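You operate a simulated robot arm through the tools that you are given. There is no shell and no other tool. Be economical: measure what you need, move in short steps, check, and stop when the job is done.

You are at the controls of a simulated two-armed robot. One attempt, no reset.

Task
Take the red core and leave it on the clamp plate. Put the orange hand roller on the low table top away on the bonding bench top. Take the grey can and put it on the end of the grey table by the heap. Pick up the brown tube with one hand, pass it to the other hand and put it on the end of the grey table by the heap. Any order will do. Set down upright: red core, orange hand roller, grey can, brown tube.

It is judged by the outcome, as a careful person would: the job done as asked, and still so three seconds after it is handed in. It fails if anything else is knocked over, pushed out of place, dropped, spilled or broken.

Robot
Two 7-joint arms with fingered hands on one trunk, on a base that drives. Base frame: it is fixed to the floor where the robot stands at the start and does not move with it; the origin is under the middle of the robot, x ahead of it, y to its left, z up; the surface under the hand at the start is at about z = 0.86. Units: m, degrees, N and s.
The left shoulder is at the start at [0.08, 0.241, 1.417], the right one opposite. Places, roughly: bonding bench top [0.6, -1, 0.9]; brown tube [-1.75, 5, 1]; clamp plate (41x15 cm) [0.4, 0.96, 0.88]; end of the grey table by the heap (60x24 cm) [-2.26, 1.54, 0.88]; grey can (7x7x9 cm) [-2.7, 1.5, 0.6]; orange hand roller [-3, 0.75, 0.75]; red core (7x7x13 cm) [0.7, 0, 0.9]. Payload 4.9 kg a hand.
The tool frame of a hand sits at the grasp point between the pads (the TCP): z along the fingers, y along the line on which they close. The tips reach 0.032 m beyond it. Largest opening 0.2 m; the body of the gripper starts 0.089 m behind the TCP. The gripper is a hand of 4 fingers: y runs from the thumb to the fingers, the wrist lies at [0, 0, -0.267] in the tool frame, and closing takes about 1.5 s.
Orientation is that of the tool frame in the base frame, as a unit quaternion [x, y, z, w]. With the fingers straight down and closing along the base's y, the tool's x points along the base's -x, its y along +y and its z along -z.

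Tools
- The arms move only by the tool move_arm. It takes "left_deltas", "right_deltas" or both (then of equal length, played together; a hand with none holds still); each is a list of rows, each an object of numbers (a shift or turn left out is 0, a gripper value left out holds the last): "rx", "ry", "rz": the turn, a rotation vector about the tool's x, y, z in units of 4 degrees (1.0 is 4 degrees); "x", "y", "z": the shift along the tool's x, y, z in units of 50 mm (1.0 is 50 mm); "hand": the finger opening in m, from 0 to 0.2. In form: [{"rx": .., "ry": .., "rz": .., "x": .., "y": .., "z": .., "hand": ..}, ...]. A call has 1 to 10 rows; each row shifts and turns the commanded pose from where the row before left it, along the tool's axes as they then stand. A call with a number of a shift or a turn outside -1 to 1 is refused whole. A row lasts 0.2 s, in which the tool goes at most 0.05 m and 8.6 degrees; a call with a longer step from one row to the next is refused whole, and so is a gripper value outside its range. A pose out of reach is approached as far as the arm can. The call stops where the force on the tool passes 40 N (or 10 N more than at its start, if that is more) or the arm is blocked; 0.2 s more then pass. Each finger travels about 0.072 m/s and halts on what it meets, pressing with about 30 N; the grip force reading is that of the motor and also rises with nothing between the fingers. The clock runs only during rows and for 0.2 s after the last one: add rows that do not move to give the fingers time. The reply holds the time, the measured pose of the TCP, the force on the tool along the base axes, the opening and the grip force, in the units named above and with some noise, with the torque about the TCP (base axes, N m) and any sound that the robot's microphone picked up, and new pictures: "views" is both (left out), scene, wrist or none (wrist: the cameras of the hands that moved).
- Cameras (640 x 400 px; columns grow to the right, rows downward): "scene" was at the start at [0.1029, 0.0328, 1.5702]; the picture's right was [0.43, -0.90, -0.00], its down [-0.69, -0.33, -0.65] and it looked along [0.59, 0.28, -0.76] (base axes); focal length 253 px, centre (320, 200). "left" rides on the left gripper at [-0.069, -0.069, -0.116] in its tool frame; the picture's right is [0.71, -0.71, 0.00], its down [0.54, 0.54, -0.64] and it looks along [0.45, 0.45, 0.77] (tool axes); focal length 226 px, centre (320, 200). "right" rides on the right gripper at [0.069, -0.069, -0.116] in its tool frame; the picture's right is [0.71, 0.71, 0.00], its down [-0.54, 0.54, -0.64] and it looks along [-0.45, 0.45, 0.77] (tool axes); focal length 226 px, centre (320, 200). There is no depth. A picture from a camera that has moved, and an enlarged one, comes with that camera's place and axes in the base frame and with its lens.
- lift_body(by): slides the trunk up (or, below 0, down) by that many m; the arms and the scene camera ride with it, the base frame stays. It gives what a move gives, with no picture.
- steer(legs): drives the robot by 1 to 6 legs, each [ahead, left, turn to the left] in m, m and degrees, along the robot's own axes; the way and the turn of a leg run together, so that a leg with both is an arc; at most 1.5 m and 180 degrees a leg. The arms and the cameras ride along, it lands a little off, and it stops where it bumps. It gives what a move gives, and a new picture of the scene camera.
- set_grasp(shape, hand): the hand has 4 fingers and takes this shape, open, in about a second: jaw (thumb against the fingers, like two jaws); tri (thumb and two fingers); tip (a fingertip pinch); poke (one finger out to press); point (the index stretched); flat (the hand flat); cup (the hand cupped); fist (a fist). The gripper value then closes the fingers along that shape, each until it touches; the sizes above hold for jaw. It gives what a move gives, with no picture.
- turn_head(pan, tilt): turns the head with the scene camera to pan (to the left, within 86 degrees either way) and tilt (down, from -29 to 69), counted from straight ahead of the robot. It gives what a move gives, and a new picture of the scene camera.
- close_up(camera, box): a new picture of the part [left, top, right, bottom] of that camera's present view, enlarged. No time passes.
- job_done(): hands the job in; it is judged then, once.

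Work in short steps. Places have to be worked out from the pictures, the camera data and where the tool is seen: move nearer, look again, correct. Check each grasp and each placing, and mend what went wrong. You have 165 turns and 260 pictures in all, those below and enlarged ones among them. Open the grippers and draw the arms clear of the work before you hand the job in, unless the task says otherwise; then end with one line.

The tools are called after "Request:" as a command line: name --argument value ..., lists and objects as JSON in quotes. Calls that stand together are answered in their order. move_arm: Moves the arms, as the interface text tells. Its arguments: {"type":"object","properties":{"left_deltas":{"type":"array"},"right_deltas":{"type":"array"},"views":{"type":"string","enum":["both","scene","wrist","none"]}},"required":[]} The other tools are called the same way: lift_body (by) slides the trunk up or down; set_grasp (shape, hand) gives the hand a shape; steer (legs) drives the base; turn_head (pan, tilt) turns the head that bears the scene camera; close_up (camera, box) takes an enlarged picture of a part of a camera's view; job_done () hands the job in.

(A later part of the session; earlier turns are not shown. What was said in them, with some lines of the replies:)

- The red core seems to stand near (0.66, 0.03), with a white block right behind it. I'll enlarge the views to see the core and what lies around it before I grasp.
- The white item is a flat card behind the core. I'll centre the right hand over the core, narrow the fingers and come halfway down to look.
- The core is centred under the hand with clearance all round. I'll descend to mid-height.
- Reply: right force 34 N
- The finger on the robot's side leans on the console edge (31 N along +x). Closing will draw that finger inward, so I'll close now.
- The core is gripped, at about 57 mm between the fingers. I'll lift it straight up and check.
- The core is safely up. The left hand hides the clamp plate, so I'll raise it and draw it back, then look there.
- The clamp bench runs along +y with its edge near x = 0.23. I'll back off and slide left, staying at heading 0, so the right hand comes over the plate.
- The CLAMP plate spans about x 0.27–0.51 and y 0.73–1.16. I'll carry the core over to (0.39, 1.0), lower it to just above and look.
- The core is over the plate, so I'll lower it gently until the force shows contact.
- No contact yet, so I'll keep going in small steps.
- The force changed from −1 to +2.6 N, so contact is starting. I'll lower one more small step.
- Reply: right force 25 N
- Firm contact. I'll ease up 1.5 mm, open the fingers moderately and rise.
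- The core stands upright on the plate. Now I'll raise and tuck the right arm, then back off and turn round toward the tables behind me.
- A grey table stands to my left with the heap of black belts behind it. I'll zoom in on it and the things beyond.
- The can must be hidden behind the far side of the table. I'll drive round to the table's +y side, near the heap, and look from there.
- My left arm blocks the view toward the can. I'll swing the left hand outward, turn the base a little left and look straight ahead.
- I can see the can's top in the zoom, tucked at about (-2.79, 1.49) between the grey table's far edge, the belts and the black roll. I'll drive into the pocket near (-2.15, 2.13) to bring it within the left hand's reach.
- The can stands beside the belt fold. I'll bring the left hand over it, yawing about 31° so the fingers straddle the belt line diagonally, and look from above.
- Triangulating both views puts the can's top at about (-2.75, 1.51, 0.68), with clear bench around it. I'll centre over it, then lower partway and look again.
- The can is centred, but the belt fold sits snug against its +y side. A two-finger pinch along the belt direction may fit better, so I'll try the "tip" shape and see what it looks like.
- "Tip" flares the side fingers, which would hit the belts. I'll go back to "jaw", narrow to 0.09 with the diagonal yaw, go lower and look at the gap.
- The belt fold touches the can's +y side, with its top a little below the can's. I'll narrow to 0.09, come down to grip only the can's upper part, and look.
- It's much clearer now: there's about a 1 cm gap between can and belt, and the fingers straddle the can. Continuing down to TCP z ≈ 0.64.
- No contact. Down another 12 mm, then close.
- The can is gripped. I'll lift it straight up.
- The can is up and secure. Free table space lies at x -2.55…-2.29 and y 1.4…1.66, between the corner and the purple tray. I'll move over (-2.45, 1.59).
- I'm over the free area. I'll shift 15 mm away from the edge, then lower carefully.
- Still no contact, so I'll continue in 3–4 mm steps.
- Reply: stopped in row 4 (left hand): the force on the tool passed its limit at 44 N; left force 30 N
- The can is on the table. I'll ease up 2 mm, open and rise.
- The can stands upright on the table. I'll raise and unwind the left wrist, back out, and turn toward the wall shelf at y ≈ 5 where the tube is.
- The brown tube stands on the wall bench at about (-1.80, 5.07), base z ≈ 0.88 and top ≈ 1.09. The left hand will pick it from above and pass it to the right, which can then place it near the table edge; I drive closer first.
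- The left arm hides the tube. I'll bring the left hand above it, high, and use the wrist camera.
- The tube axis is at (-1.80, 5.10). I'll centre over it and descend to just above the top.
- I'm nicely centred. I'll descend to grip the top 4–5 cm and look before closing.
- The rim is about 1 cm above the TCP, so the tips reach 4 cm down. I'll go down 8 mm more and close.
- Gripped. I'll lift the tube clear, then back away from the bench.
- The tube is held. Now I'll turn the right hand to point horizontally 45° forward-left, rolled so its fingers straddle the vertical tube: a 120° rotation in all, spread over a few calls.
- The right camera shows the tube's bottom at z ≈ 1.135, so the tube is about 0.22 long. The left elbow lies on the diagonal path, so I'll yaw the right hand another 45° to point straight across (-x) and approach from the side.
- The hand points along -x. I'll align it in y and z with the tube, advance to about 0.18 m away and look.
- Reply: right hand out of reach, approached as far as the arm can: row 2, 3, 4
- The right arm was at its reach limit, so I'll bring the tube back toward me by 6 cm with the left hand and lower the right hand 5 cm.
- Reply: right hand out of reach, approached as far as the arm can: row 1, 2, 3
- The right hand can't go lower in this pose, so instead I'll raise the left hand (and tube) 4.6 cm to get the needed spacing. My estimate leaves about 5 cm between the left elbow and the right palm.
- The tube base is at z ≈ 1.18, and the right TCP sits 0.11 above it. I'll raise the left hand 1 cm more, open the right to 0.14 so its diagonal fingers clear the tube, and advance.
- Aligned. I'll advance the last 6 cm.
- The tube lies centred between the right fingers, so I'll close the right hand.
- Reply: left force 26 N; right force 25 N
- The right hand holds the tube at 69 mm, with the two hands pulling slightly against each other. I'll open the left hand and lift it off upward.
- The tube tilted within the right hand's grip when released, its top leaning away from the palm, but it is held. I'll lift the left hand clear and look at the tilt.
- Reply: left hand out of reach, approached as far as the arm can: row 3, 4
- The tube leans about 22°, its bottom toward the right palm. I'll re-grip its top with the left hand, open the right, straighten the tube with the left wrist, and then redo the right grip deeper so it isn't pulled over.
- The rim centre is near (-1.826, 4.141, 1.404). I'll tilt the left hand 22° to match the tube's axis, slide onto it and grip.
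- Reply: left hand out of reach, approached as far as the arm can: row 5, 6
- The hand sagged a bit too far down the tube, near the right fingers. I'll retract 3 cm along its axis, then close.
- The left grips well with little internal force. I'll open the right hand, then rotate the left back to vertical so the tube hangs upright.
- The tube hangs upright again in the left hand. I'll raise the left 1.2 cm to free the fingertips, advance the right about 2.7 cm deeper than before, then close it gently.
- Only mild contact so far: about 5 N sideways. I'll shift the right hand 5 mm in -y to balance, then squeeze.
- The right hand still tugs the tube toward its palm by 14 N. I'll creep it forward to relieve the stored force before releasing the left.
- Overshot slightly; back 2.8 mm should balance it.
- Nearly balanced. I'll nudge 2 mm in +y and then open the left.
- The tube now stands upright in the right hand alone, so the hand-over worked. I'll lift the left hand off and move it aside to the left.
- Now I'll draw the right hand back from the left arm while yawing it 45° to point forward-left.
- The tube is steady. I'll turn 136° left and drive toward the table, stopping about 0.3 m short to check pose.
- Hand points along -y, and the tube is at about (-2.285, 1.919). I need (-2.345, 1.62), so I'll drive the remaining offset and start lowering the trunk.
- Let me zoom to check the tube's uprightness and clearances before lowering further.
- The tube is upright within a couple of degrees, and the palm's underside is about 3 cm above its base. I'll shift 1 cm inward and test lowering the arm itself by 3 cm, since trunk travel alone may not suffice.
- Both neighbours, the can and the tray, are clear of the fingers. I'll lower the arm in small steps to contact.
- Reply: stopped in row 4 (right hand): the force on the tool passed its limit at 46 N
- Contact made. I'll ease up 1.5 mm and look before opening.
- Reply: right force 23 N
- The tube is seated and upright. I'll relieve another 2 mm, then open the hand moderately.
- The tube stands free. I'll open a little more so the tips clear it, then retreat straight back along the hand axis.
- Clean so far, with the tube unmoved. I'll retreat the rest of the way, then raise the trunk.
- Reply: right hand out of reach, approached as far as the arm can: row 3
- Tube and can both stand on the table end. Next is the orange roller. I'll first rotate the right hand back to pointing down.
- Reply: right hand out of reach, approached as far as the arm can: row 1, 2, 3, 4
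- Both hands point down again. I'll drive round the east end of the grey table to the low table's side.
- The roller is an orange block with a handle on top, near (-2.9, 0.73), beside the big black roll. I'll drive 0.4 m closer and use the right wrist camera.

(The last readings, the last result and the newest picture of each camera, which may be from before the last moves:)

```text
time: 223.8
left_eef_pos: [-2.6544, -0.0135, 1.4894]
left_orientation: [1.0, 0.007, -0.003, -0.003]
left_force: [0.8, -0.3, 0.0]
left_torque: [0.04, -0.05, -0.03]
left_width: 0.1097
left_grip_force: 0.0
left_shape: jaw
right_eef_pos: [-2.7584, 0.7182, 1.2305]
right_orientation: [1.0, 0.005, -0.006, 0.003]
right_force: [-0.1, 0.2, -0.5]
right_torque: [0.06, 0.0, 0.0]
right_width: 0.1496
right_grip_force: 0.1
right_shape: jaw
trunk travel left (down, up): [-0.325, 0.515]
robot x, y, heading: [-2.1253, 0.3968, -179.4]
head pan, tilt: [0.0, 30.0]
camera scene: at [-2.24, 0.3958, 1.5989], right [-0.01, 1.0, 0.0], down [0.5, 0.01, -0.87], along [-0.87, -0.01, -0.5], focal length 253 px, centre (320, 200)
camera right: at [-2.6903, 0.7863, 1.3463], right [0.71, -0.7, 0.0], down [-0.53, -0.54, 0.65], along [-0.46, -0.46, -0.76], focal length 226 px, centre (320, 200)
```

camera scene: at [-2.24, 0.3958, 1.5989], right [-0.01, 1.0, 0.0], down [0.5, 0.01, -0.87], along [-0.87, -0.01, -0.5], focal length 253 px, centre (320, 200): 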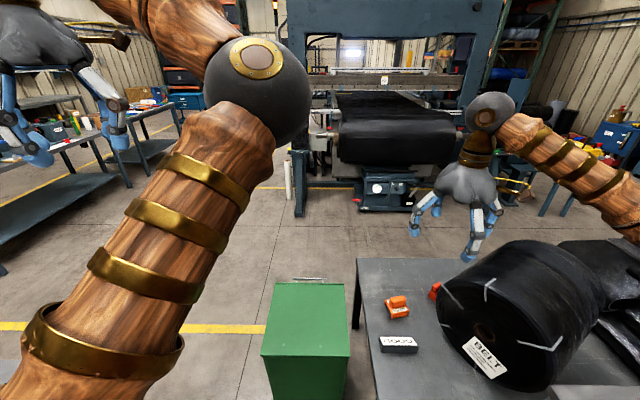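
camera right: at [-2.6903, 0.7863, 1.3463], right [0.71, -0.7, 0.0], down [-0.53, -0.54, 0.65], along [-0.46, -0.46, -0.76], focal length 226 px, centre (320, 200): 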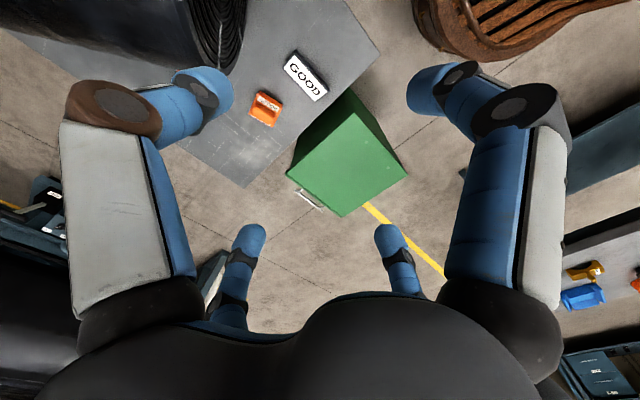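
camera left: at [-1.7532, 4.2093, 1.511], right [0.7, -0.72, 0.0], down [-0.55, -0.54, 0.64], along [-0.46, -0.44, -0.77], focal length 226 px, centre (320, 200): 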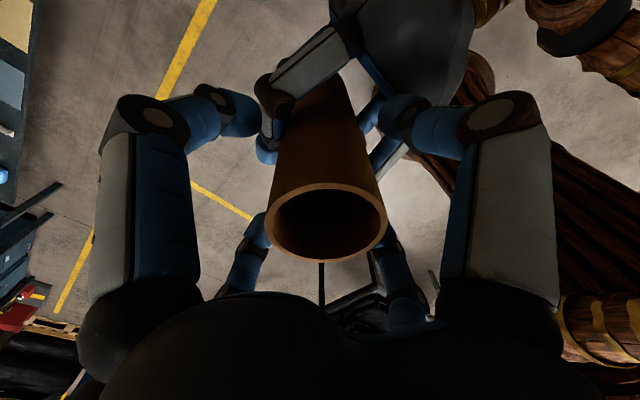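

Triangulation puts the roller at (-2.99, 0.735, 0.61). I'll move 0.12 m closer, lower the trunk 0.28 and bring the right hand over it.

Request:
steer --legs '[[0.12, 0, 0]]'

Request:
move_arm --right_deltas '[{"x": -0.8, "y": -0.15}, {"x": -0.8, "y": -0.15}, {"x": -0.6, "y": -0.1}, {}]' --views "none"

Request:
lift_body --by -0.28

Request:
turn_head --pan -20 --tilt 40

Request:
close_up --camera "right" --box '[120, 0, 520, 250]'

```text
time: 225.0
left_eef_pos: [-2.7694, -0.0117, 1.4901]
left_orientation: [1.0, 0.006, -0.003, -0.002]
left_force: [0.0, 1.2, -0.1]
left_torque: [-0.03, -0.01, 0.02]
left_width: 0.1098
left_grip_force: 0.0
left_shape: jaw
right_eef_pos: [-2.8747, 0.7167, 1.2331]
right_orientation: [1.0, 0.005, -0.006, 0.003]
right_force: [0.0, 0.2, -0.5]
right_torque: [0.03, 0.03, 0.0]
right_width: 0.1498
right_grip_force: 0.1
right_shape: jaw
trunk travel left (down, up): [-0.325, 0.515]
robot x, y, heading: [-2.2377, 0.4008, -179.4]
head pan, tilt: [0.0, 30.0]
camera scene: at [-2.3559, 0.396, 1.5993], right [-0.01, 1.0, 0.0], down [0.5, 0.01, -0.87], along [-0.87, -0.01, -0.5], focal length 253 px, centre (320, 200)
```

scene: 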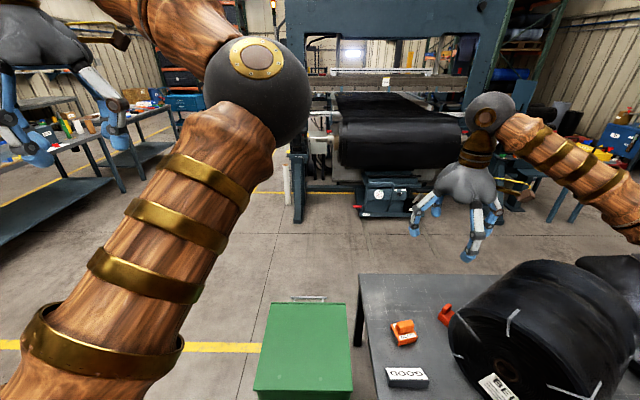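

```text
time: 226.0
left_eef_pos: [-2.7703, -0.0121, 1.4901]
left_orientation: [1.0, 0.007, -0.002, -0.001]
left_force: [1.0, -0.1, -0.3]
left_torque: [-0.03, 0.02, 0.02]
left_width: 0.1093
left_grip_force: 0.1
left_shape: jaw
right_eef_pos: [-2.9854, 0.7368, 1.2329]
right_orientation: [1.0, 0.004, -0.006, 0.003]
right_force: [-0.2, -0.6, -0.1]
right_torque: [0.0, 0.0, -0.01]
right_width: 0.1496
right_grip_force: 0.0
right_shape: jaw
trunk travel left (down, up): [-0.325, 0.515]
robot x, y, heading: [-2.2381, 0.3966, -179.4]
head pan, tilt: [0.0, 30.0]
```

```text
time: 228.8
left_eef_pos: [-2.771, -0.0118, 1.2092]
left_orientation: [1.0, 0.006, -0.002, -0.002]
left_force: [0.3, -1.0, 0.3]
left_torque: [-0.04, 0.0, 0.0]
left_width: 0.1098
left_grip_force: 0.1
left_shape: jaw
right_eef_pos: [-2.9858, 0.7366, 0.952]
right_orientation: [1.0, 0.004, -0.005, 0.003]
right_force: [0.2, -0.2, 0.6]
right_torque: [0.02, 0.01, 0.03]
right_width: 0.1498
right_grip_force: 0.1
right_shape: jaw
trunk travel left (down, up): [-0.045, 0.795]
robot x, y, heading: [-2.2405, 0.3997, -179.2]
head pan, tilt: [0.0, 30.0]
```

```text
time: 229.7
left_eef_pos: [-2.7714, -0.0114, 1.2099]
left_orientation: [1.0, 0.006, -0.001, -0.002]
left_force: [-0.2, 0.7, -0.3]
left_torque: [0.0, -0.02, 0.0]
left_width: 0.1097
left_grip_force: 0.0
left_shape: jaw
right_eef_pos: [-2.9875, 0.7362, 0.9522]
right_orientation: [1.0, 0.004, -0.006, 0.003]
right_force: [-0.5, 0.4, -0.6]
right_torque: [0.0, 0.02, 0.0]
right_width: 0.1498
right_grip_force: 0.1
right_shape: jaw
trunk travel left (down, up): [-0.045, 0.795]
robot x, y, heading: [-2.2412, 0.3956, -179.4]
head pan, tilt: [-20.0, 40.0]
camera scene: at [-2.3475, 0.4254, 1.3037], right [0.33, 0.94, 0.0], down [0.61, -0.21, -0.77], along [-0.72, 0.25, -0.64], focal length 253 px, centre (320, 200)
```

scene: 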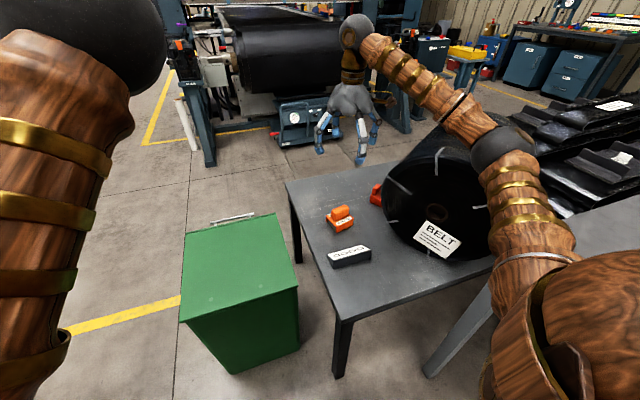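

```text
1.60 times, centred on (320, 125) of right
camera zoom: at [-2.9181, 0.8058, 1.0676], right [0.71, -0.7, 0.0], down [-0.53, -0.54, 0.65], along [-0.46, -0.46, -0.76], focal length 362 px, centre (320, 320)
```

zoom: 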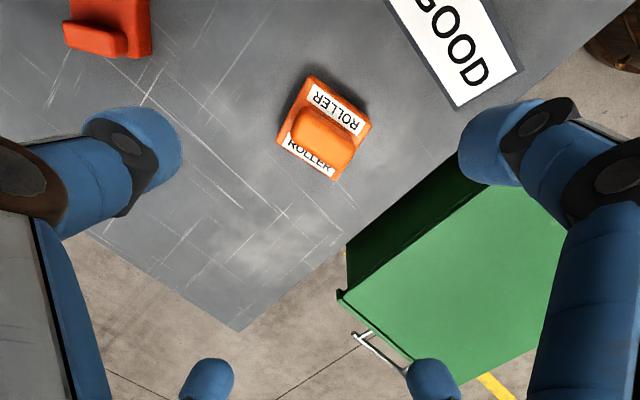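

I see it from above: an orange body about 8–10 cm square with a handle bar along y. I'll centre over (-2.998, 0.728) and descend partway with the fingers open at 0.16.

Request:
move_arm --right_deltas '[{"x": -0.22, "y": 0.18, "hand": 0.16}, {"z": 0.9}, {"z": 0.9}, {"z": 0.9}, {"z": 0.9}, {"z": 0.8}, {}]' --views "both"

```text
time: 231.2
left_eef_pos: [-2.77, -0.0126, 1.2093]
left_orientation: [1.0, 0.006, -0.004, -0.001]
left_force: [0.8, 0.3, -0.6]
left_torque: [0.0, -0.01, -0.02]
left_width: 0.1095
left_grip_force: 0.1
left_shape: jaw
right_eef_pos: [-2.9998, 0.7259, 0.7323]
right_orientation: [1.0, 0.005, -0.006, 0.003]
right_force: [0.2, -0.2, 0.4]
right_torque: [-0.02, 0.04, 0.02]
right_width: 0.1596
right_grip_force: 0.0
right_shape: jaw
trunk travel left (down, up): [-0.045, 0.795]
robot x, y, heading: [-2.2377, 0.4008, -179.5]
head pan, tilt: [-20.0, 40.0]
camera scene: at [-2.3469, 0.4253, 1.3038], right [0.33, 0.94, 0.0], down [0.61, -0.21, -0.77], along [-0.72, 0.25, -0.64], focal length 253 px, centre (320, 200)
camera right: at [-2.931, 0.7954, 0.8478], right [0.71, -0.7, 0.0], down [-0.53, -0.54, 0.65], along [-0.46, -0.46, -0.76], focal length 226 px, centre (320, 200)
```

scene: 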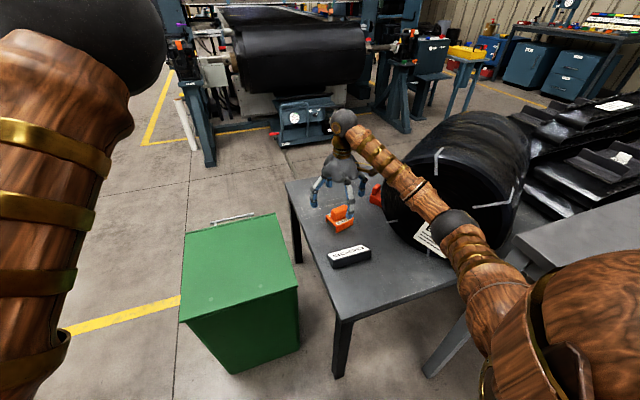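
right: 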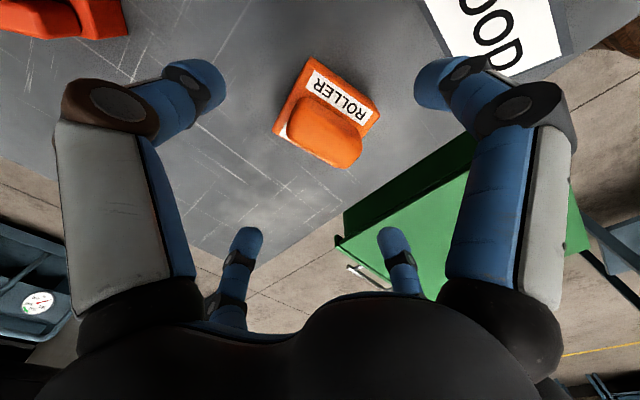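

The roller's centre is near (-2.988, 0.728), and the GOOD block's edge lies about 11 cm to +x. I'll narrow to 0.14, correct 1 cm and go down to z ≈ 0.64.

Request:
move_arm --right_deltas '[{"x": 0.22, "y": -0.04, "hand": 0.14}, {}, {"z": 0.5}, {"z": 0.5}, {"z": 0.5}, {"z": 0.3}, {}]' --views "both"

```text
time: 232.8
left_eef_pos: [-2.7712, -0.011, 1.2097]
left_orientation: [1.0, 0.006, -0.001, -0.002]
left_force: [-0.6, -0.2, -0.3]
left_torque: [0.01, -0.01, 0.05]
left_width: 0.1096
left_grip_force: 0.0
left_shape: jaw
right_eef_pos: [-2.9899, 0.7275, 0.6418]
right_orientation: [1.0, 0.004, -0.005, 0.002]
right_force: [0.3, -0.2, -0.2]
right_torque: [-0.01, 0.03, -0.01]
right_width: 0.1404
right_grip_force: 0.0
right_shape: jaw
trunk travel left (down, up): [-0.045, 0.795]
robot x, y, heading: [-2.2424, 0.3971, -179.5]
head pan, tilt: [-20.0, 40.0]
camera scene: at [-2.3473, 0.4254, 1.3037], right [0.33, 0.94, 0.0], down [0.61, -0.21, -0.77], along [-0.72, 0.25, -0.64], focal length 253 px, centre (320, 200)
camera right: at [-2.9215, 0.7971, 0.7577], right [0.71, -0.7, 0.0], down [-0.53, -0.54, 0.65], along [-0.46, -0.46, -0.76], focal length 226 px, centre (320, 200)
```

scene: 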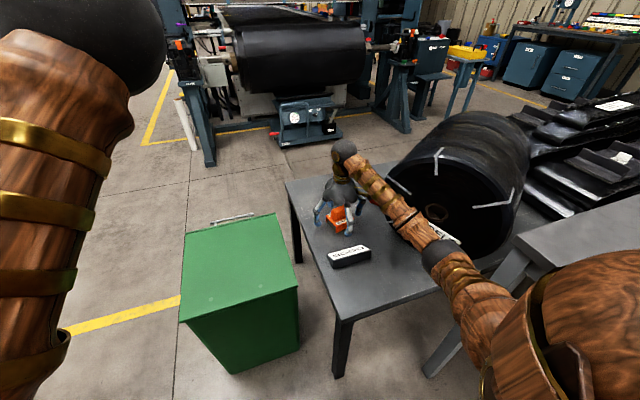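
right: 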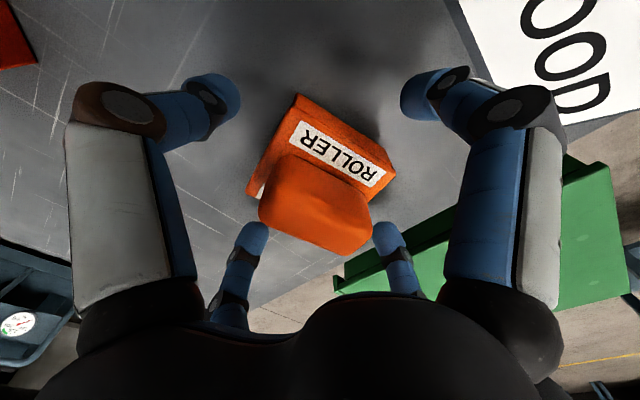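

The roller sits centred in the hand. I'll go down 15 mm more and close.

Request:
move_arm --right_deltas '[{"z": 0.15}, {"z": 0.15}, {"hand": 0.03}, {}, {}, {}, {}, {}, {}, {}]' --views "both"

```text
time: 235.1
left_eef_pos: [-2.7715, -0.011, 1.2095]
left_orientation: [1.0, 0.006, -0.002, -0.002]
left_force: [-0.1, 0.3, 0.9]
left_torque: [0.02, -0.02, -0.01]
left_width: 0.1098
left_grip_force: 0.0
left_shape: jaw
right_eef_pos: [-2.9906, 0.7274, 0.6281]
right_orientation: [1.0, 0.004, -0.004, 0.003]
right_force: [0.2, -0.1, 1.1]
right_torque: [-0.01, 0.04, -0.01]
right_width: 0.0741
right_grip_force: 30.6
right_shape: jaw
trunk travel left (down, up): [-0.045, 0.795]
robot x, y, heading: [-2.2361, 0.3941, -179.1]
head pan, tilt: [-20.0, 40.0]
camera scene: at [-2.3473, 0.4254, 1.3037], right [0.33, 0.94, 0.0], down [0.61, -0.21, -0.77], along [-0.72, 0.25, -0.64], focal length 253 px, centre (320, 200)
camera right: at [-2.9216, 0.797, 0.7431], right [0.71, -0.7, 0.0], down [-0.53, -0.54, 0.65], along [-0.46, -0.46, -0.76], focal length 226 px, centre (320, 200)
```

scene: 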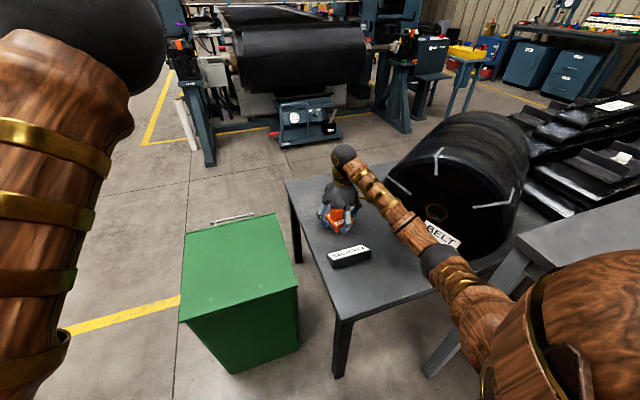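
right: 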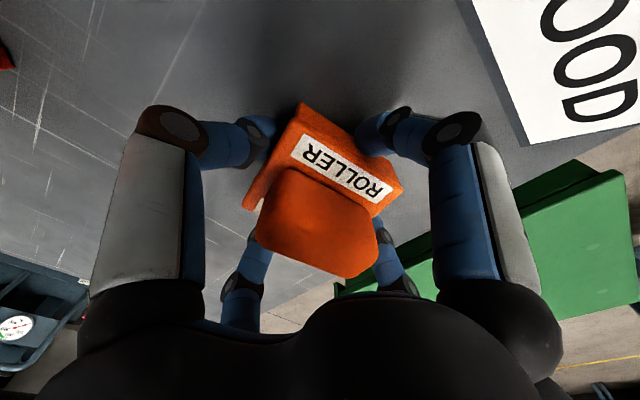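

Gripped at 74 mm. I'll lift it slightly and check it's level.

Request:
move_arm --right_deltas '[{"z": -0.3}, {"z": -0.5}, {"z": -0.8}, {"z": -0.9}, {}]' --views "wrist"

Request:
lift_body --by 0.28

Request:
turn_head --pan -20 --tilt 40

```text
time: 236.2
left_eef_pos: [-2.7732, -0.0113, 1.2093]
left_orientation: [1.0, 0.006, -0.002, -0.002]
left_force: [-0.6, -0.1, 0.4]
left_torque: [0.0, -0.04, -0.02]
left_width: 0.1098
left_grip_force: 0.1
left_shape: jaw
right_eef_pos: [-2.9893, 0.7277, 0.7522]
right_orientation: [1.0, 0.004, -0.005, 0.003]
right_force: [-0.9, -0.2, -4.8]
right_torque: [0.01, -0.01, -0.02]
right_width: 0.0742
right_grip_force: 30.0
right_shape: jaw
trunk travel left (down, up): [-0.045, 0.795]
robot x, y, heading: [-2.2394, 0.3961, -179.5]
head pan, tilt: [-20.0, 40.0]
camera right: at [-2.9211, 0.7978, 0.8671], right [0.71, -0.7, 0.0], down [-0.53, -0.54, 0.65], along [-0.46, -0.46, -0.76], focal length 226 px, centre (320, 200)
```

right: 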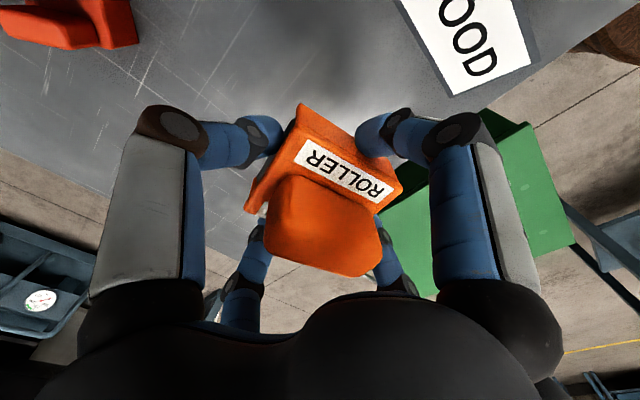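

```text
time: 239.1
left_eef_pos: [-2.7726, -0.0117, 1.4878]
left_orientation: [1.0, 0.005, -0.002, -0.002]
left_force: [-0.1, -0.9, -0.6]
left_torque: [0.0, 0.01, -0.01]
left_width: 0.1096
left_grip_force: 0.0
left_shape: jaw
right_eef_pos: [-2.9885, 0.7283, 1.0316]
right_orientation: [1.0, 0.005, -0.006, 0.004]
right_force: [-0.3, -0.8, -3.4]
right_torque: [-0.01, -0.01, 0.02]
right_width: 0.0744
right_grip_force: 29.9
right_shape: jaw
trunk travel left (down, up): [-0.325, 0.515]
robot x, y, heading: [-2.2374, 0.3974, -179.3]
head pan, tilt: [-20.0, 40.0]
```

```text
time: 239.7
left_eef_pos: [-2.7723, -0.0105, 1.4884]
left_orientation: [1.0, 0.006, -0.001, -0.002]
left_force: [-0.6, -0.3, 0.5]
left_torque: [0.0, -0.02, -0.02]
left_width: 0.1095
left_grip_force: 0.1
left_shape: jaw
right_eef_pos: [-2.9905, 0.7296, 1.0324]
right_orientation: [1.0, 0.004, -0.005, 0.003]
right_force: [0.3, 0.4, -3.3]
right_torque: [-0.02, -0.01, -0.04]
right_width: 0.0742
right_grip_force: 30.0
right_shape: jaw
trunk travel left (down, up): [-0.325, 0.515]
robot x, y, heading: [-2.2378, 0.3995, -179.7]
head pan, tilt: [-20.0, 40.0]
camera scene: at [-2.348, 0.4256, 1.5836], right [0.33, 0.94, 0.0], down [0.61, -0.21, -0.77], along [-0.72, 0.25, -0.64], focal length 253 px, centre (320, 200)
```

scene: 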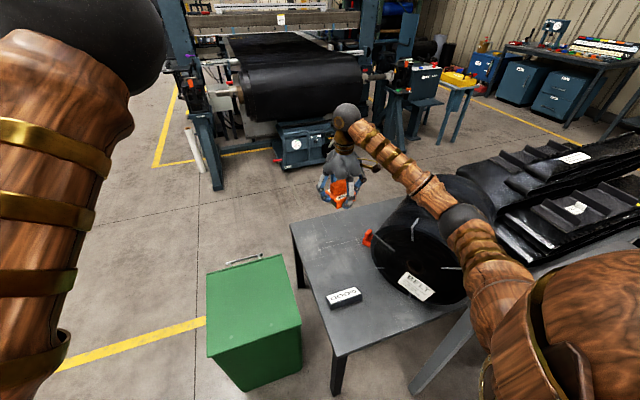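

Roller is held level. I'll raise it, back out along the aisle, turn around and head to the bonding bench.

Request:
move_arm --right_deltas '[{"z": -0.9}, {"z": -0.9}, {"z": -0.9}, {"z": -0.9}, {"x": 0.9}, {"x": 0.9}, {"x": 0.9}, {}]' --views "none"

Request:
steer --legs '[[-1.3, 0, 0], [0, 0, 180], [0, -1.2, 0]]'

Request:
turn_head --pan -5 --tilt 25

```text
time: 241.5
left_eef_pos: [-2.7718, -0.0121, 1.4893]
left_orientation: [1.0, 0.006, -0.002, -0.002]
left_force: [-0.9, -0.3, 0.1]
left_torque: [-0.02, -0.02, -0.02]
left_width: 0.1098
left_grip_force: 0.1
left_shape: jaw
right_eef_pos: [-2.8524, 0.7305, 1.2087]
right_orientation: [1.0, 0.004, -0.005, 0.003]
right_force: [0.1, 0.2, -2.8]
right_torque: [-0.01, 0.0, 0.0]
right_width: 0.0743
right_grip_force: 30.3
right_shape: jaw
trunk travel left (down, up): [-0.325, 0.515]
robot x, y, heading: [-2.2398, 0.399, -179.4]
head pan, tilt: [-20.0, 40.0]
```

```text
time: 261.1
left_eef_pos: [-0.3756, -0.3796, 1.4896]
left_orientation: [-0.014, 1.0, -0.001, 0.002]
left_force: [-0.8, -0.1, -0.4]
left_torque: [0.01, -0.01, 0.0]
left_width: 0.1096
left_grip_force: 0.1
left_shape: jaw
right_eef_pos: [-0.2847, -1.1224, 1.2103]
right_orientation: [-0.011, 1.0, 0.003, 0.005]
right_force: [-0.4, -0.7, -3.6]
right_torque: [0.01, -0.02, -0.03]
right_width: 0.0741
right_grip_force: 30.7
right_shape: jaw
trunk travel left (down, up): [-0.325, 0.515]
robot x, y, heading: [-0.903, -0.7976, 1.5]
head pan, tilt: [-20.0, 40.0]
camera scene: at [-0.7882, -0.8238, 1.5837], right [-0.32, -0.95, 0.0], down [-0.61, 0.2, -0.77], along [0.73, -0.24, -0.64], focal length 253 px, centre (320, 200)
```

scene: 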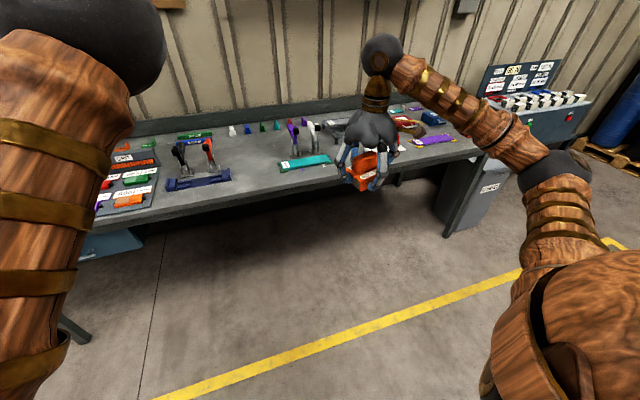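

```text
time: 261.9
left_eef_pos: [-0.3747, -0.3803, 1.4892]
left_orientation: [-0.013, 1.0, -0.002, 0.002]
left_force: [1.1, 0.0, 0.6]
left_torque: [0.05, -0.01, -0.01]
left_width: 0.1097
left_grip_force: 0.0
left_shape: jaw
right_eef_pos: [-0.287, -1.121, 1.2085]
right_orientation: [-0.011, 1.0, 0.004, 0.006]
right_force: [0.3, -0.3, -3.1]
right_torque: [-0.02, -0.03, -0.02]
right_width: 0.074
right_grip_force: 30.0
right_shape: jaw
trunk travel left (down, up): [-0.325, 0.515]
robot x, y, heading: [-0.9034, -0.8022, 1.3]
head pan, tilt: [-5.0, 25.0]
camera scene: at [-0.7768, -0.8034, 1.6069], right [-0.06, -1.0, 0.0], down [-0.42, 0.03, -0.91], along [0.9, -0.06, -0.42], focal length 253 px, centre (320, 200)
```

scene: 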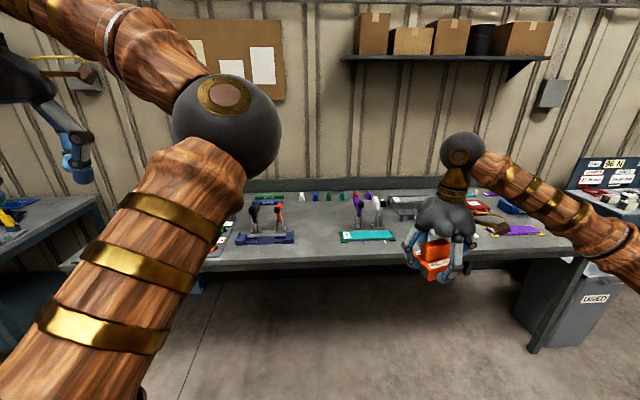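

The bonding bench is ahead. I'll zoom in to find a free patch.

Request:
close_up --camera "scene" --box '[220, 170, 440, 290]'

```text
2.91 times, centred on (330, 230) of scene
camera zoom: at [-0.7768, -0.8034, 1.6069], right [-0.06, -1.0, 0.0], down [-0.42, 0.03, -0.91], along [0.9, -0.06, -0.42], focal length 737 px, centre (291, 113)
```

zoom: 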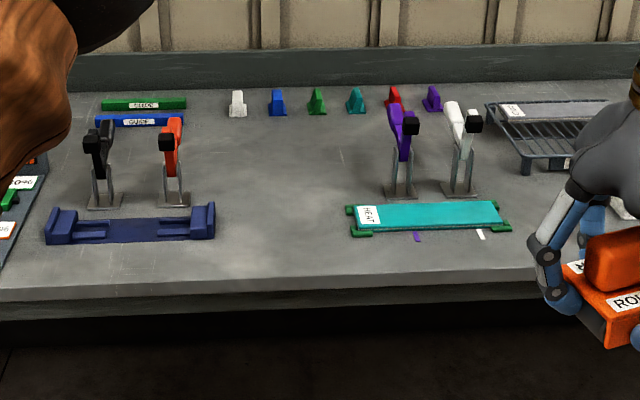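

There's a clear patch in the middle of the bench around (0.46, -0.85). Driving up so the hand is just short of it.

Request:
steer --legs '[[0.6, 0.27, 0]]'

Request:
turn_head --pan -20 --tilt 42

```text
time: 265.6
left_eef_pos: [0.2111, -0.0984, 1.4901]
left_orientation: [-0.012, 1.0, -0.002, 0.003]
left_force: [-0.5, -0.5, 0.6]
left_torque: [0.02, -0.01, 0.03]
left_width: 0.1096
left_grip_force: 0.1
left_shape: jaw
right_eef_pos: [0.3, -0.8389, 1.2101]
right_orientation: [-0.01, 1.0, 0.004, 0.005]
right_force: [-0.3, 0.0, -4.1]
right_torque: [0.01, 0.0, 0.0]
right_width: 0.074
right_grip_force: 29.9
right_shape: jaw
trunk travel left (down, up): [-0.325, 0.515]
robot x, y, heading: [-0.3184, -0.5123, 1.2]
head pan, tilt: [-5.0, 25.0]
camera scene: at [-0.1908, -0.5194, 1.6071], right [-0.06, -1.0, 0.0], down [-0.42, 0.03, -0.91], along [0.9, -0.06, -0.42], focal length 253 px, centre (320, 200)
```

scene: 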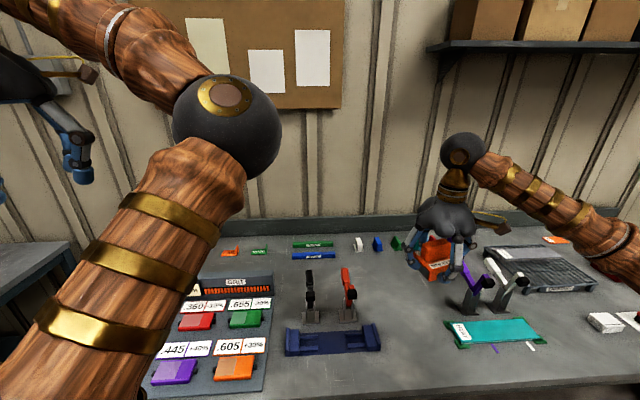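

```text
time: 266.4
left_eef_pos: [0.2129, -0.0964, 1.49]
left_orientation: [-0.012, 1.0, -0.001, 0.002]
left_force: [-0.8, -0.4, 0.2]
left_torque: [-0.03, 0.03, -0.01]
left_width: 0.1097
left_grip_force: 0.0
left_shape: jaw
right_eef_pos: [0.3003, -0.8377, 1.2094]
right_orientation: [-0.01, 1.0, 0.003, 0.005]
right_force: [-0.7, 0.0, -3.4]
right_torque: [-0.02, 0.01, 0.0]
right_width: 0.074
right_grip_force: 30.7
right_shape: jaw
trunk travel left (down, up): [-0.325, 0.515]
robot x, y, heading: [-0.3154, -0.509, 1.0]
head pan, tilt: [-20.0, 42.0]
camera scene: at [-0.2022, -0.5396, 1.5807], right [-0.32, -0.95, 0.0], down [-0.63, 0.21, -0.74], along [0.7, -0.24, -0.67], focal length 253 px, centre (320, 200)
```

scene: 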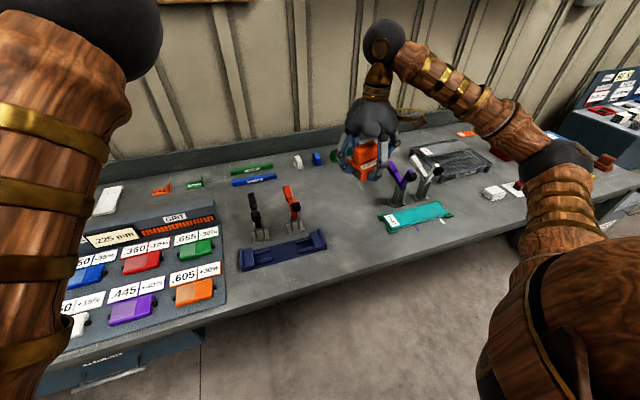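

Free patch confirmed: x 0.3–0.6, y -0.72…-1.0. I'll move the hand to (0.45, -0.855) and lower it to z ≈ 0.97.

Request:
move_arm --right_deltas '[{"x": -0.9, "y": -0.1}, {"x": -0.9, "y": -0.1}, {"x": -0.9, "y": -0.1}, {"x": -0.3}, {"z": 0.9}, {"z": 0.9}, {"z": 0.9}, {"z": 0.9}, {"z": 0.9}, {}]' --views "both"

```text
time: 268.6
left_eef_pos: [0.2127, -0.0976, 1.4895]
left_orientation: [-0.013, 1.0, -0.002, 0.003]
left_force: [0.6, -0.1, 0.2]
left_torque: [-0.02, -0.04, 0.01]
left_width: 0.1098
left_grip_force: 0.0
left_shape: jaw
right_eef_pos: [0.4542, -0.8499, 0.9864]
right_orientation: [-0.01, 1.0, 0.003, 0.005]
right_force: [0.0, 0.4, -3.9]
right_torque: [-0.04, -0.03, 0.01]
right_width: 0.0738
right_grip_force: 29.4
right_shape: jaw
trunk travel left (down, up): [-0.325, 0.515]
robot x, y, heading: [-0.3135, -0.5129, 1.4]
head pan, tilt: [-20.0, 42.0]
camera scene: at [-0.2033, -0.5394, 1.5808], right [-0.32, -0.95, 0.0], down [-0.63, 0.21, -0.74], along [0.7, -0.24, -0.67], focal length 253 px, centre (320, 200)
camera right: at [0.3841, -0.9214, 1.1025], right [-0.72, 0.69, 0.0], down [0.52, 0.55, 0.65], along [0.45, 0.47, -0.76], focal length 226 px, centre (320, 200)
```

scene: 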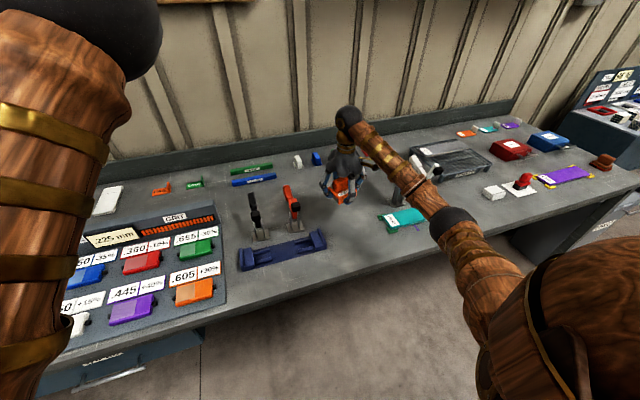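
right: 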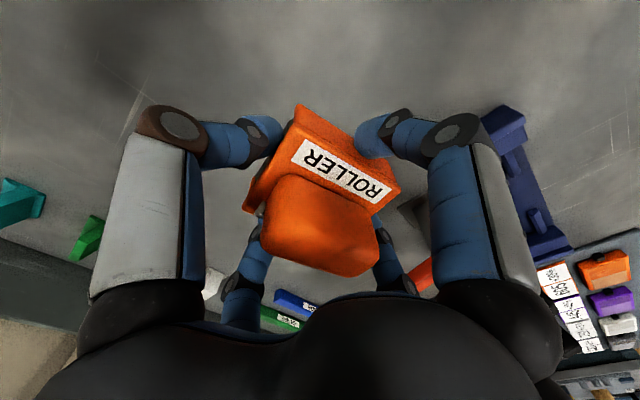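

Neighbours are clear. Lowering gently to contact.

Request:
move_arm --right_deltas '[{"z": 0.5}, {"z": 0.3}, {"z": 0.1}, {"z": 0.1}, {"z": 0.07}, {"z": 0.07}, {}]' --views "none"

```text
time: 270.1
left_eef_pos: [0.2132, -0.0978, 1.4896]
left_orientation: [-0.012, 1.0, -0.002, 0.001]
left_force: [-0.5, 0.7, 0.1]
left_torque: [0.0, 0.02, -0.01]
left_width: 0.1097
left_grip_force: 0.0
left_shape: jaw
right_eef_pos: [0.4544, -0.8486, 0.9282]
right_orientation: [-0.011, 1.0, 0.004, 0.005]
right_force: [-0.1, 0.0, -3.6]
right_torque: [0.01, -0.02, 0.0]
right_width: 0.0734
right_grip_force: 30.0
right_shape: jaw
trunk travel left (down, up): [-0.325, 0.515]
robot x, y, heading: [-0.316, -0.5111, 1.3]
head pan, tilt: [-20.0, 42.0]
```

Request:
move_arm --right_deltas '[{"z": 0.07}, {"z": 0.07}, {"z": 0.07}, {"z": 0.07}, {"z": 0.07}, {"z": 0.07}, {}]' --views "wrist"

```text
time: 271.8
left_eef_pos: [0.2134, -0.0974, 1.4885]
left_orientation: [-0.012, 1.0, -0.002, 0.002]
left_force: [0.3, -0.4, -0.2]
left_torque: [-0.02, -0.02, 0.0]
left_width: 0.1096
left_grip_force: 0.1
left_shape: jaw
right_eef_pos: [0.4545, -0.8504, 0.9087]
right_orientation: [-0.01, 1.0, 0.003, 0.005]
right_force: [-0.1, 0.5, -3.6]
right_torque: [0.03, -0.02, 0.0]
right_width: 0.0736
right_grip_force: 30.4
right_shape: jaw
trunk travel left (down, up): [-0.325, 0.515]
robot x, y, heading: [-0.3192, -0.5164, 1.4]
head pan, tilt: [-20.0, 42.0]
camera right: at [0.3844, -0.9208, 1.0234], right [-0.72, 0.69, 0.0], down [0.52, 0.55, 0.65], along [0.45, 0.47, -0.76], focal length 226 px, centre (320, 200)
```

right: 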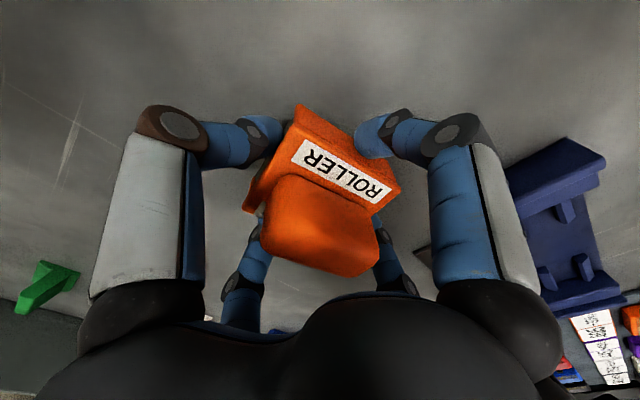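

Not there yet, so I'll keep stepping down.

Request:
move_arm --right_deltas '[{"z": 0.06}, {"z": 0.06}, {"z": 0.06}, {"z": 0.06}, {"z": 0.06}, {}]' --views "none"

```text
time: 272.9
left_eef_pos: [0.2092, -0.0965, 1.4907]
left_orientation: [-0.011, 1.0, -0.003, 0.003]
left_force: [0.6, -1.4, 0.1]
left_torque: [0.01, 0.06, 0.04]
left_width: 0.1097
left_grip_force: 0.1
left_shape: jaw
right_eef_pos: [0.4553, -0.8488, 0.9025]
right_orientation: [-0.01, 1.0, 0.003, 0.012]
right_force: [-8.9, 3.6, 28.1]
right_torque: [0.56, 0.29, 0.01]
right_width: 0.0748
right_grip_force: 30.3
right_shape: jaw
trunk travel left (down, up): [-0.325, 0.515]
robot x, y, heading: [-0.3142, -0.5134, 1.1]
head pan, tilt: [-20.0, 42.0]
stopped in row 5 (right hand): the force on the tool passed its limit at 43 N (the readings are from after the stop); the commanded pose is now the measured one
```

Contact. I'll ease up 1.5 mm, open, and rise.

Request:
move_arm --right_deltas '[{"z": -0.03}, {"hand": 0.13}, {}, {}, {}, {}, {"z": -0.3}, {"z": -0.7}, {"z": -0.9}, {"z": -0.9}]' --views "both"

```text
time: 275.1
left_eef_pos: [0.2123, -0.0961, 1.4887]
left_orientation: [-0.013, 1.0, -0.003, 0.003]
left_force: [-0.1, -0.5, -0.4]
left_torque: [-0.03, -0.03, 0.01]
left_width: 0.1098
left_grip_force: 0.1
left_shape: jaw
right_eef_pos: [0.4519, -0.8499, 1.0379]
right_orientation: [-0.011, 1.0, 0.003, 0.008]
right_force: [-1.3, 0.7, -0.1]
right_torque: [-0.04, -0.01, 0.0]
right_width: 0.1297
right_grip_force: 0.1
right_shape: jaw
trunk travel left (down, up): [-0.325, 0.515]
robot x, y, heading: [-0.3154, -0.5119, 1.3]
head pan, tilt: [-20.0, 42.0]
camera scene: at [-0.2041, -0.5388, 1.5807], right [-0.32, -0.95, 0.0], down [-0.63, 0.21, -0.74], along [0.7, -0.24, -0.67], focal length 253 px, centre (320, 200)
camera right: at [0.3825, -0.9212, 1.1544], right [-0.72, 0.69, -0.01], down [0.52, 0.55, 0.65], along [0.46, 0.47, -0.76], focal length 226 px, centre (320, 200)
```

scene: 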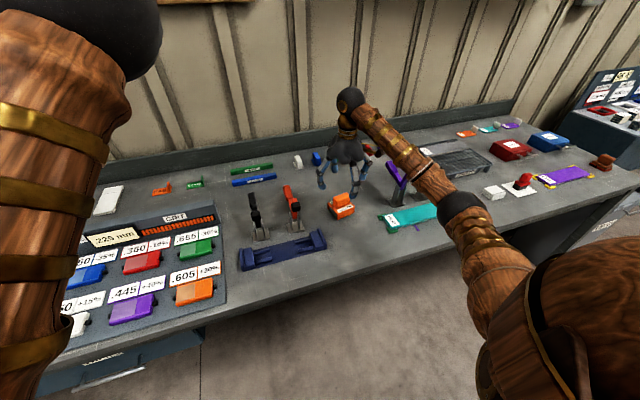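
right: 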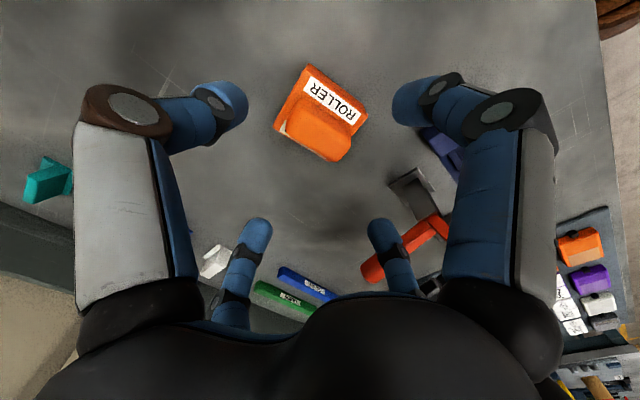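

The roller stands upright on the bench. I'll raise the hand clear and back off, then glance at the red core.

Request:
move_arm --right_deltas '[{"z": -0.9}, {"z": -0.9}, {"z": -0.9}, {"z": -0.9}, {"z": -0.9}, {}]' --views "none"

Request:
steer --legs '[[-0.6, 0, 0]]'

Request:
turn_head --pan 45 --tilt 15

```text
time: 276.5
left_eef_pos: [0.212, -0.0978, 1.4897]
left_orientation: [-0.012, 1.0, -0.001, 0.002]
left_force: [0.0, 0.0, 0.2]
left_torque: [-0.03, 0.02, 0.0]
left_width: 0.1098
left_grip_force: 0.2
left_shape: jaw
right_eef_pos: [0.4519, -0.8509, 1.2641]
right_orientation: [-0.009, 1.0, 0.002, 0.009]
right_force: [0.3, 0.1, 0.1]
right_torque: [-0.01, 0.03, -0.01]
right_width: 0.1296
right_grip_force: 0.1
right_shape: jaw
trunk travel left (down, up): [-0.325, 0.515]
robot x, y, heading: [-0.3157, -0.506, 1.3]
head pan, tilt: [-20.0, 42.0]
```

```text
time: 279.9
left_eef_pos: [-0.3883, -0.111, 1.4885]
left_orientation: [-0.011, 1.0, -0.003, 0.002]
left_force: [0.5, 0.3, -0.3]
left_torque: [0.01, 0.03, 0.02]
left_width: 0.1096
left_grip_force: 0.0
left_shape: jaw
right_eef_pos: [-0.1489, -0.8643, 1.2627]
right_orientation: [-0.01, 1.0, 0.003, 0.008]
right_force: [-0.1, -0.5, -0.8]
right_torque: [0.01, 0.03, 0.01]
right_width: 0.1292
right_grip_force: 0.0
right_shape: jaw
trunk travel left (down, up): [-0.325, 0.515]
robot x, y, heading: [-0.9111, -0.5237, 1.3]
head pan, tilt: [-20.0, 42.0]
camera scene: at [-0.8031, -0.5532, 1.5806], right [-0.32, -0.95, 0.0], down [-0.63, 0.21, -0.74], along [0.7, -0.24, -0.67], focal length 253 px, centre (320, 200)
```

scene: 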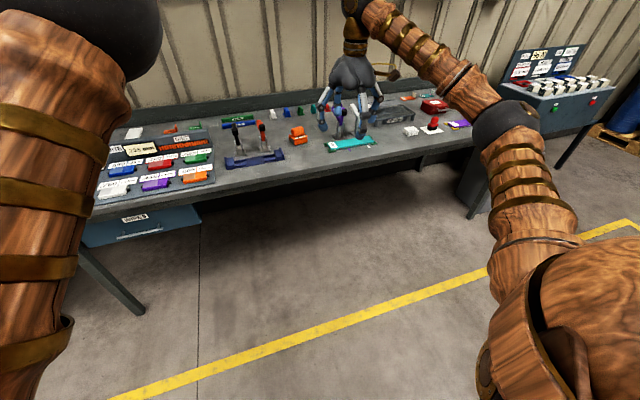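

```text
time: 281.3
left_eef_pos: [-0.389, -0.1109, 1.49]
left_orientation: [-0.011, 1.0, -0.002, 0.002]
left_force: [0.5, -0.6, 0.8]
left_torque: [0.0, 0.0, -0.01]
left_width: 0.1099
left_grip_force: 0.1
left_shape: jaw
right_eef_pos: [-0.151, -0.8639, 1.2632]
right_orientation: [-0.01, 1.0, 0.003, 0.008]
right_force: [0.3, -0.3, -0.3]
right_torque: [0.02, 0.0, 0.03]
right_width: 0.1294
right_grip_force: 0.0
right_shape: jaw
trunk travel left (down, up): [-0.325, 0.515]
robot x, y, heading: [-0.9197, -0.5241, 1.3]
head pan, tilt: [45.0, 15.0]
camera scene: at [-0.8191, -0.4589, 1.6233], right [0.72, -0.69, 0.0], down [-0.18, -0.19, -0.97], along [0.67, 0.7, -0.26], focal length 253 px, centre (320, 200)
```

scene: 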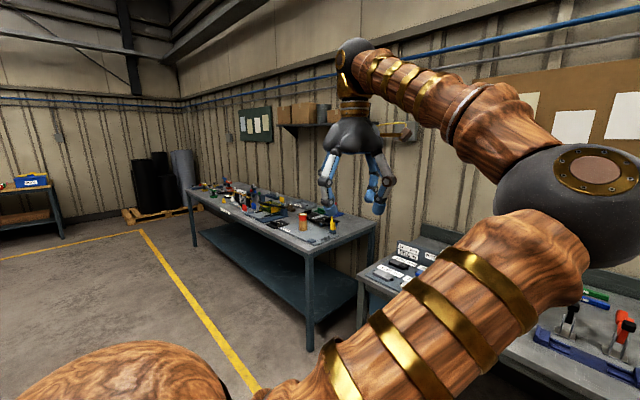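

The core still stands on the clamp plate. One last look at the grey table before handing in.

Request:
steer --legs '[[-0.2, 0, 0], [0, 0, 90]]'

Request:
turn_head --pan 20 --tilt 12

Request:
close_up --camera "scene" --box '[160, 100, 480, 300]'

```text
time: 286.7
left_eef_pos: [-1.5374, -0.0076, 1.4892]
left_orientation: [0.72, -0.694, -0.001, -0.003]
left_force: [0.4, 0.7, 0.3]
left_torque: [-0.02, -0.01, 0.02]
left_width: 0.1095
left_grip_force: 0.1
left_shape: jaw
right_eef_pos: [-0.7867, 0.2392, 1.2639]
right_orientation: [0.718, -0.696, -0.008, -0.003]
right_force: [0.3, 0.6, 0.2]
right_torque: [-0.03, 0.01, -0.02]
right_width: 0.1296
right_grip_force: 0.0
right_shape: jaw
trunk travel left (down, up): [-0.325, 0.515]
robot x, y, heading: [-1.1155, -0.5314, 92.3]
head pan, tilt: [45.0, 15.0]
camera scene: at [-1.1824, -0.4371, 1.6233], right [0.68, 0.73, 0.0], down [0.19, -0.18, -0.97], along [-0.71, 0.66, -0.26], focal length 253 px, centre (320, 200)
```

scene: 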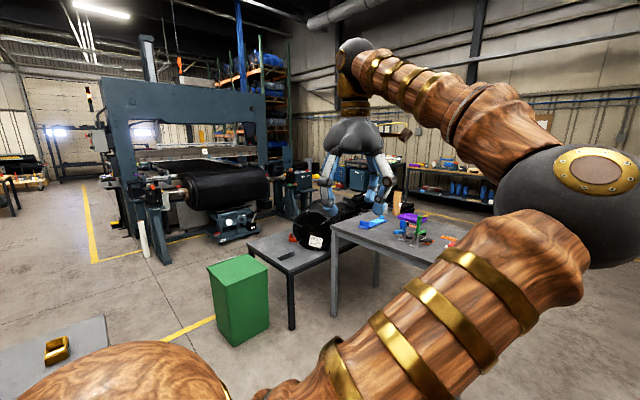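

```text
time: 287.6
left_eef_pos: [-1.5373, -0.0074, 1.4894]
left_orientation: [0.719, -0.695, 0.0, -0.003]
left_force: [-0.3, -0.4, -0.3]
left_torque: [-0.01, -0.03, 0.04]
left_width: 0.1101
left_grip_force: 0.2
left_shape: jaw
right_eef_pos: [-0.7866, 0.2397, 1.2644]
right_orientation: [0.718, -0.696, -0.008, -0.004]
right_force: [0.1, -0.4, 1.0]
right_torque: [-0.03, -0.01, 0.02]
right_width: 0.1293
right_grip_force: 0.0
right_shape: jaw
trunk travel left (down, up): [-0.325, 0.515]
robot x, y, heading: [-1.1158, -0.5304, 91.9]
head pan, tilt: [20.0, 12.0]
camera scene: at [-1.1494, -0.4144, 1.6281], right [0.93, 0.37, 0.0], down [0.08, -0.19, -0.98], along [-0.37, 0.91, -0.21], focal length 253 px, centre (320, 200)
```

scene: 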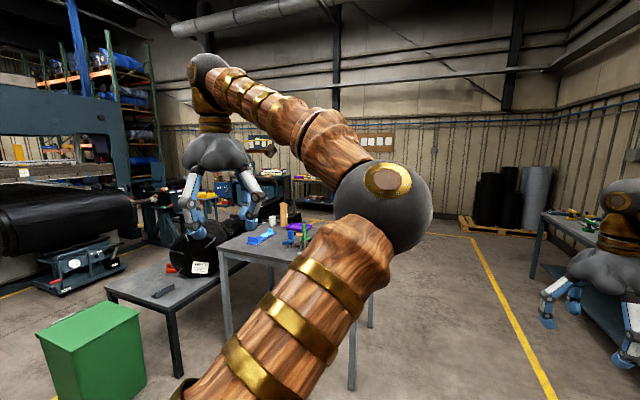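

```text
2.00 times, centred on (320, 200) of scene
camera zoom: at [-1.1494, -0.4144, 1.6281], right [0.93, 0.37, 0.0], down [0.08, -0.19, -0.98], along [-0.37, 0.91, -0.21], focal length 506 px, centre (320, 200)
```

zoom: 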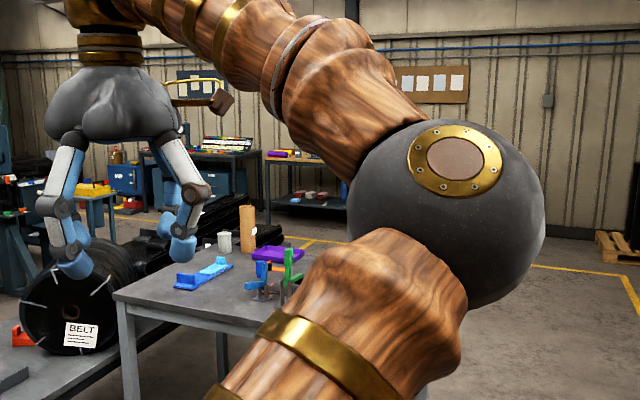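

The can and the tube stand upright on the table end, and everything else looks in place. Both grippers are open and clear, so I'm handing in.

Request:
job_done

```text
The job is handed in.
```

I finished all four jobs and handed the work in. The red core is on the clamp plate and the orange roller is on the bonding bench. The grey can and brown tube are on the end of the grey table by the heap. All four are upright, and in my final pictures nothing else looked knocked over or moved. The tube went from the left hand to the right. It tilted on the first pass, so the left hand took it back and straightened it before passing it again.
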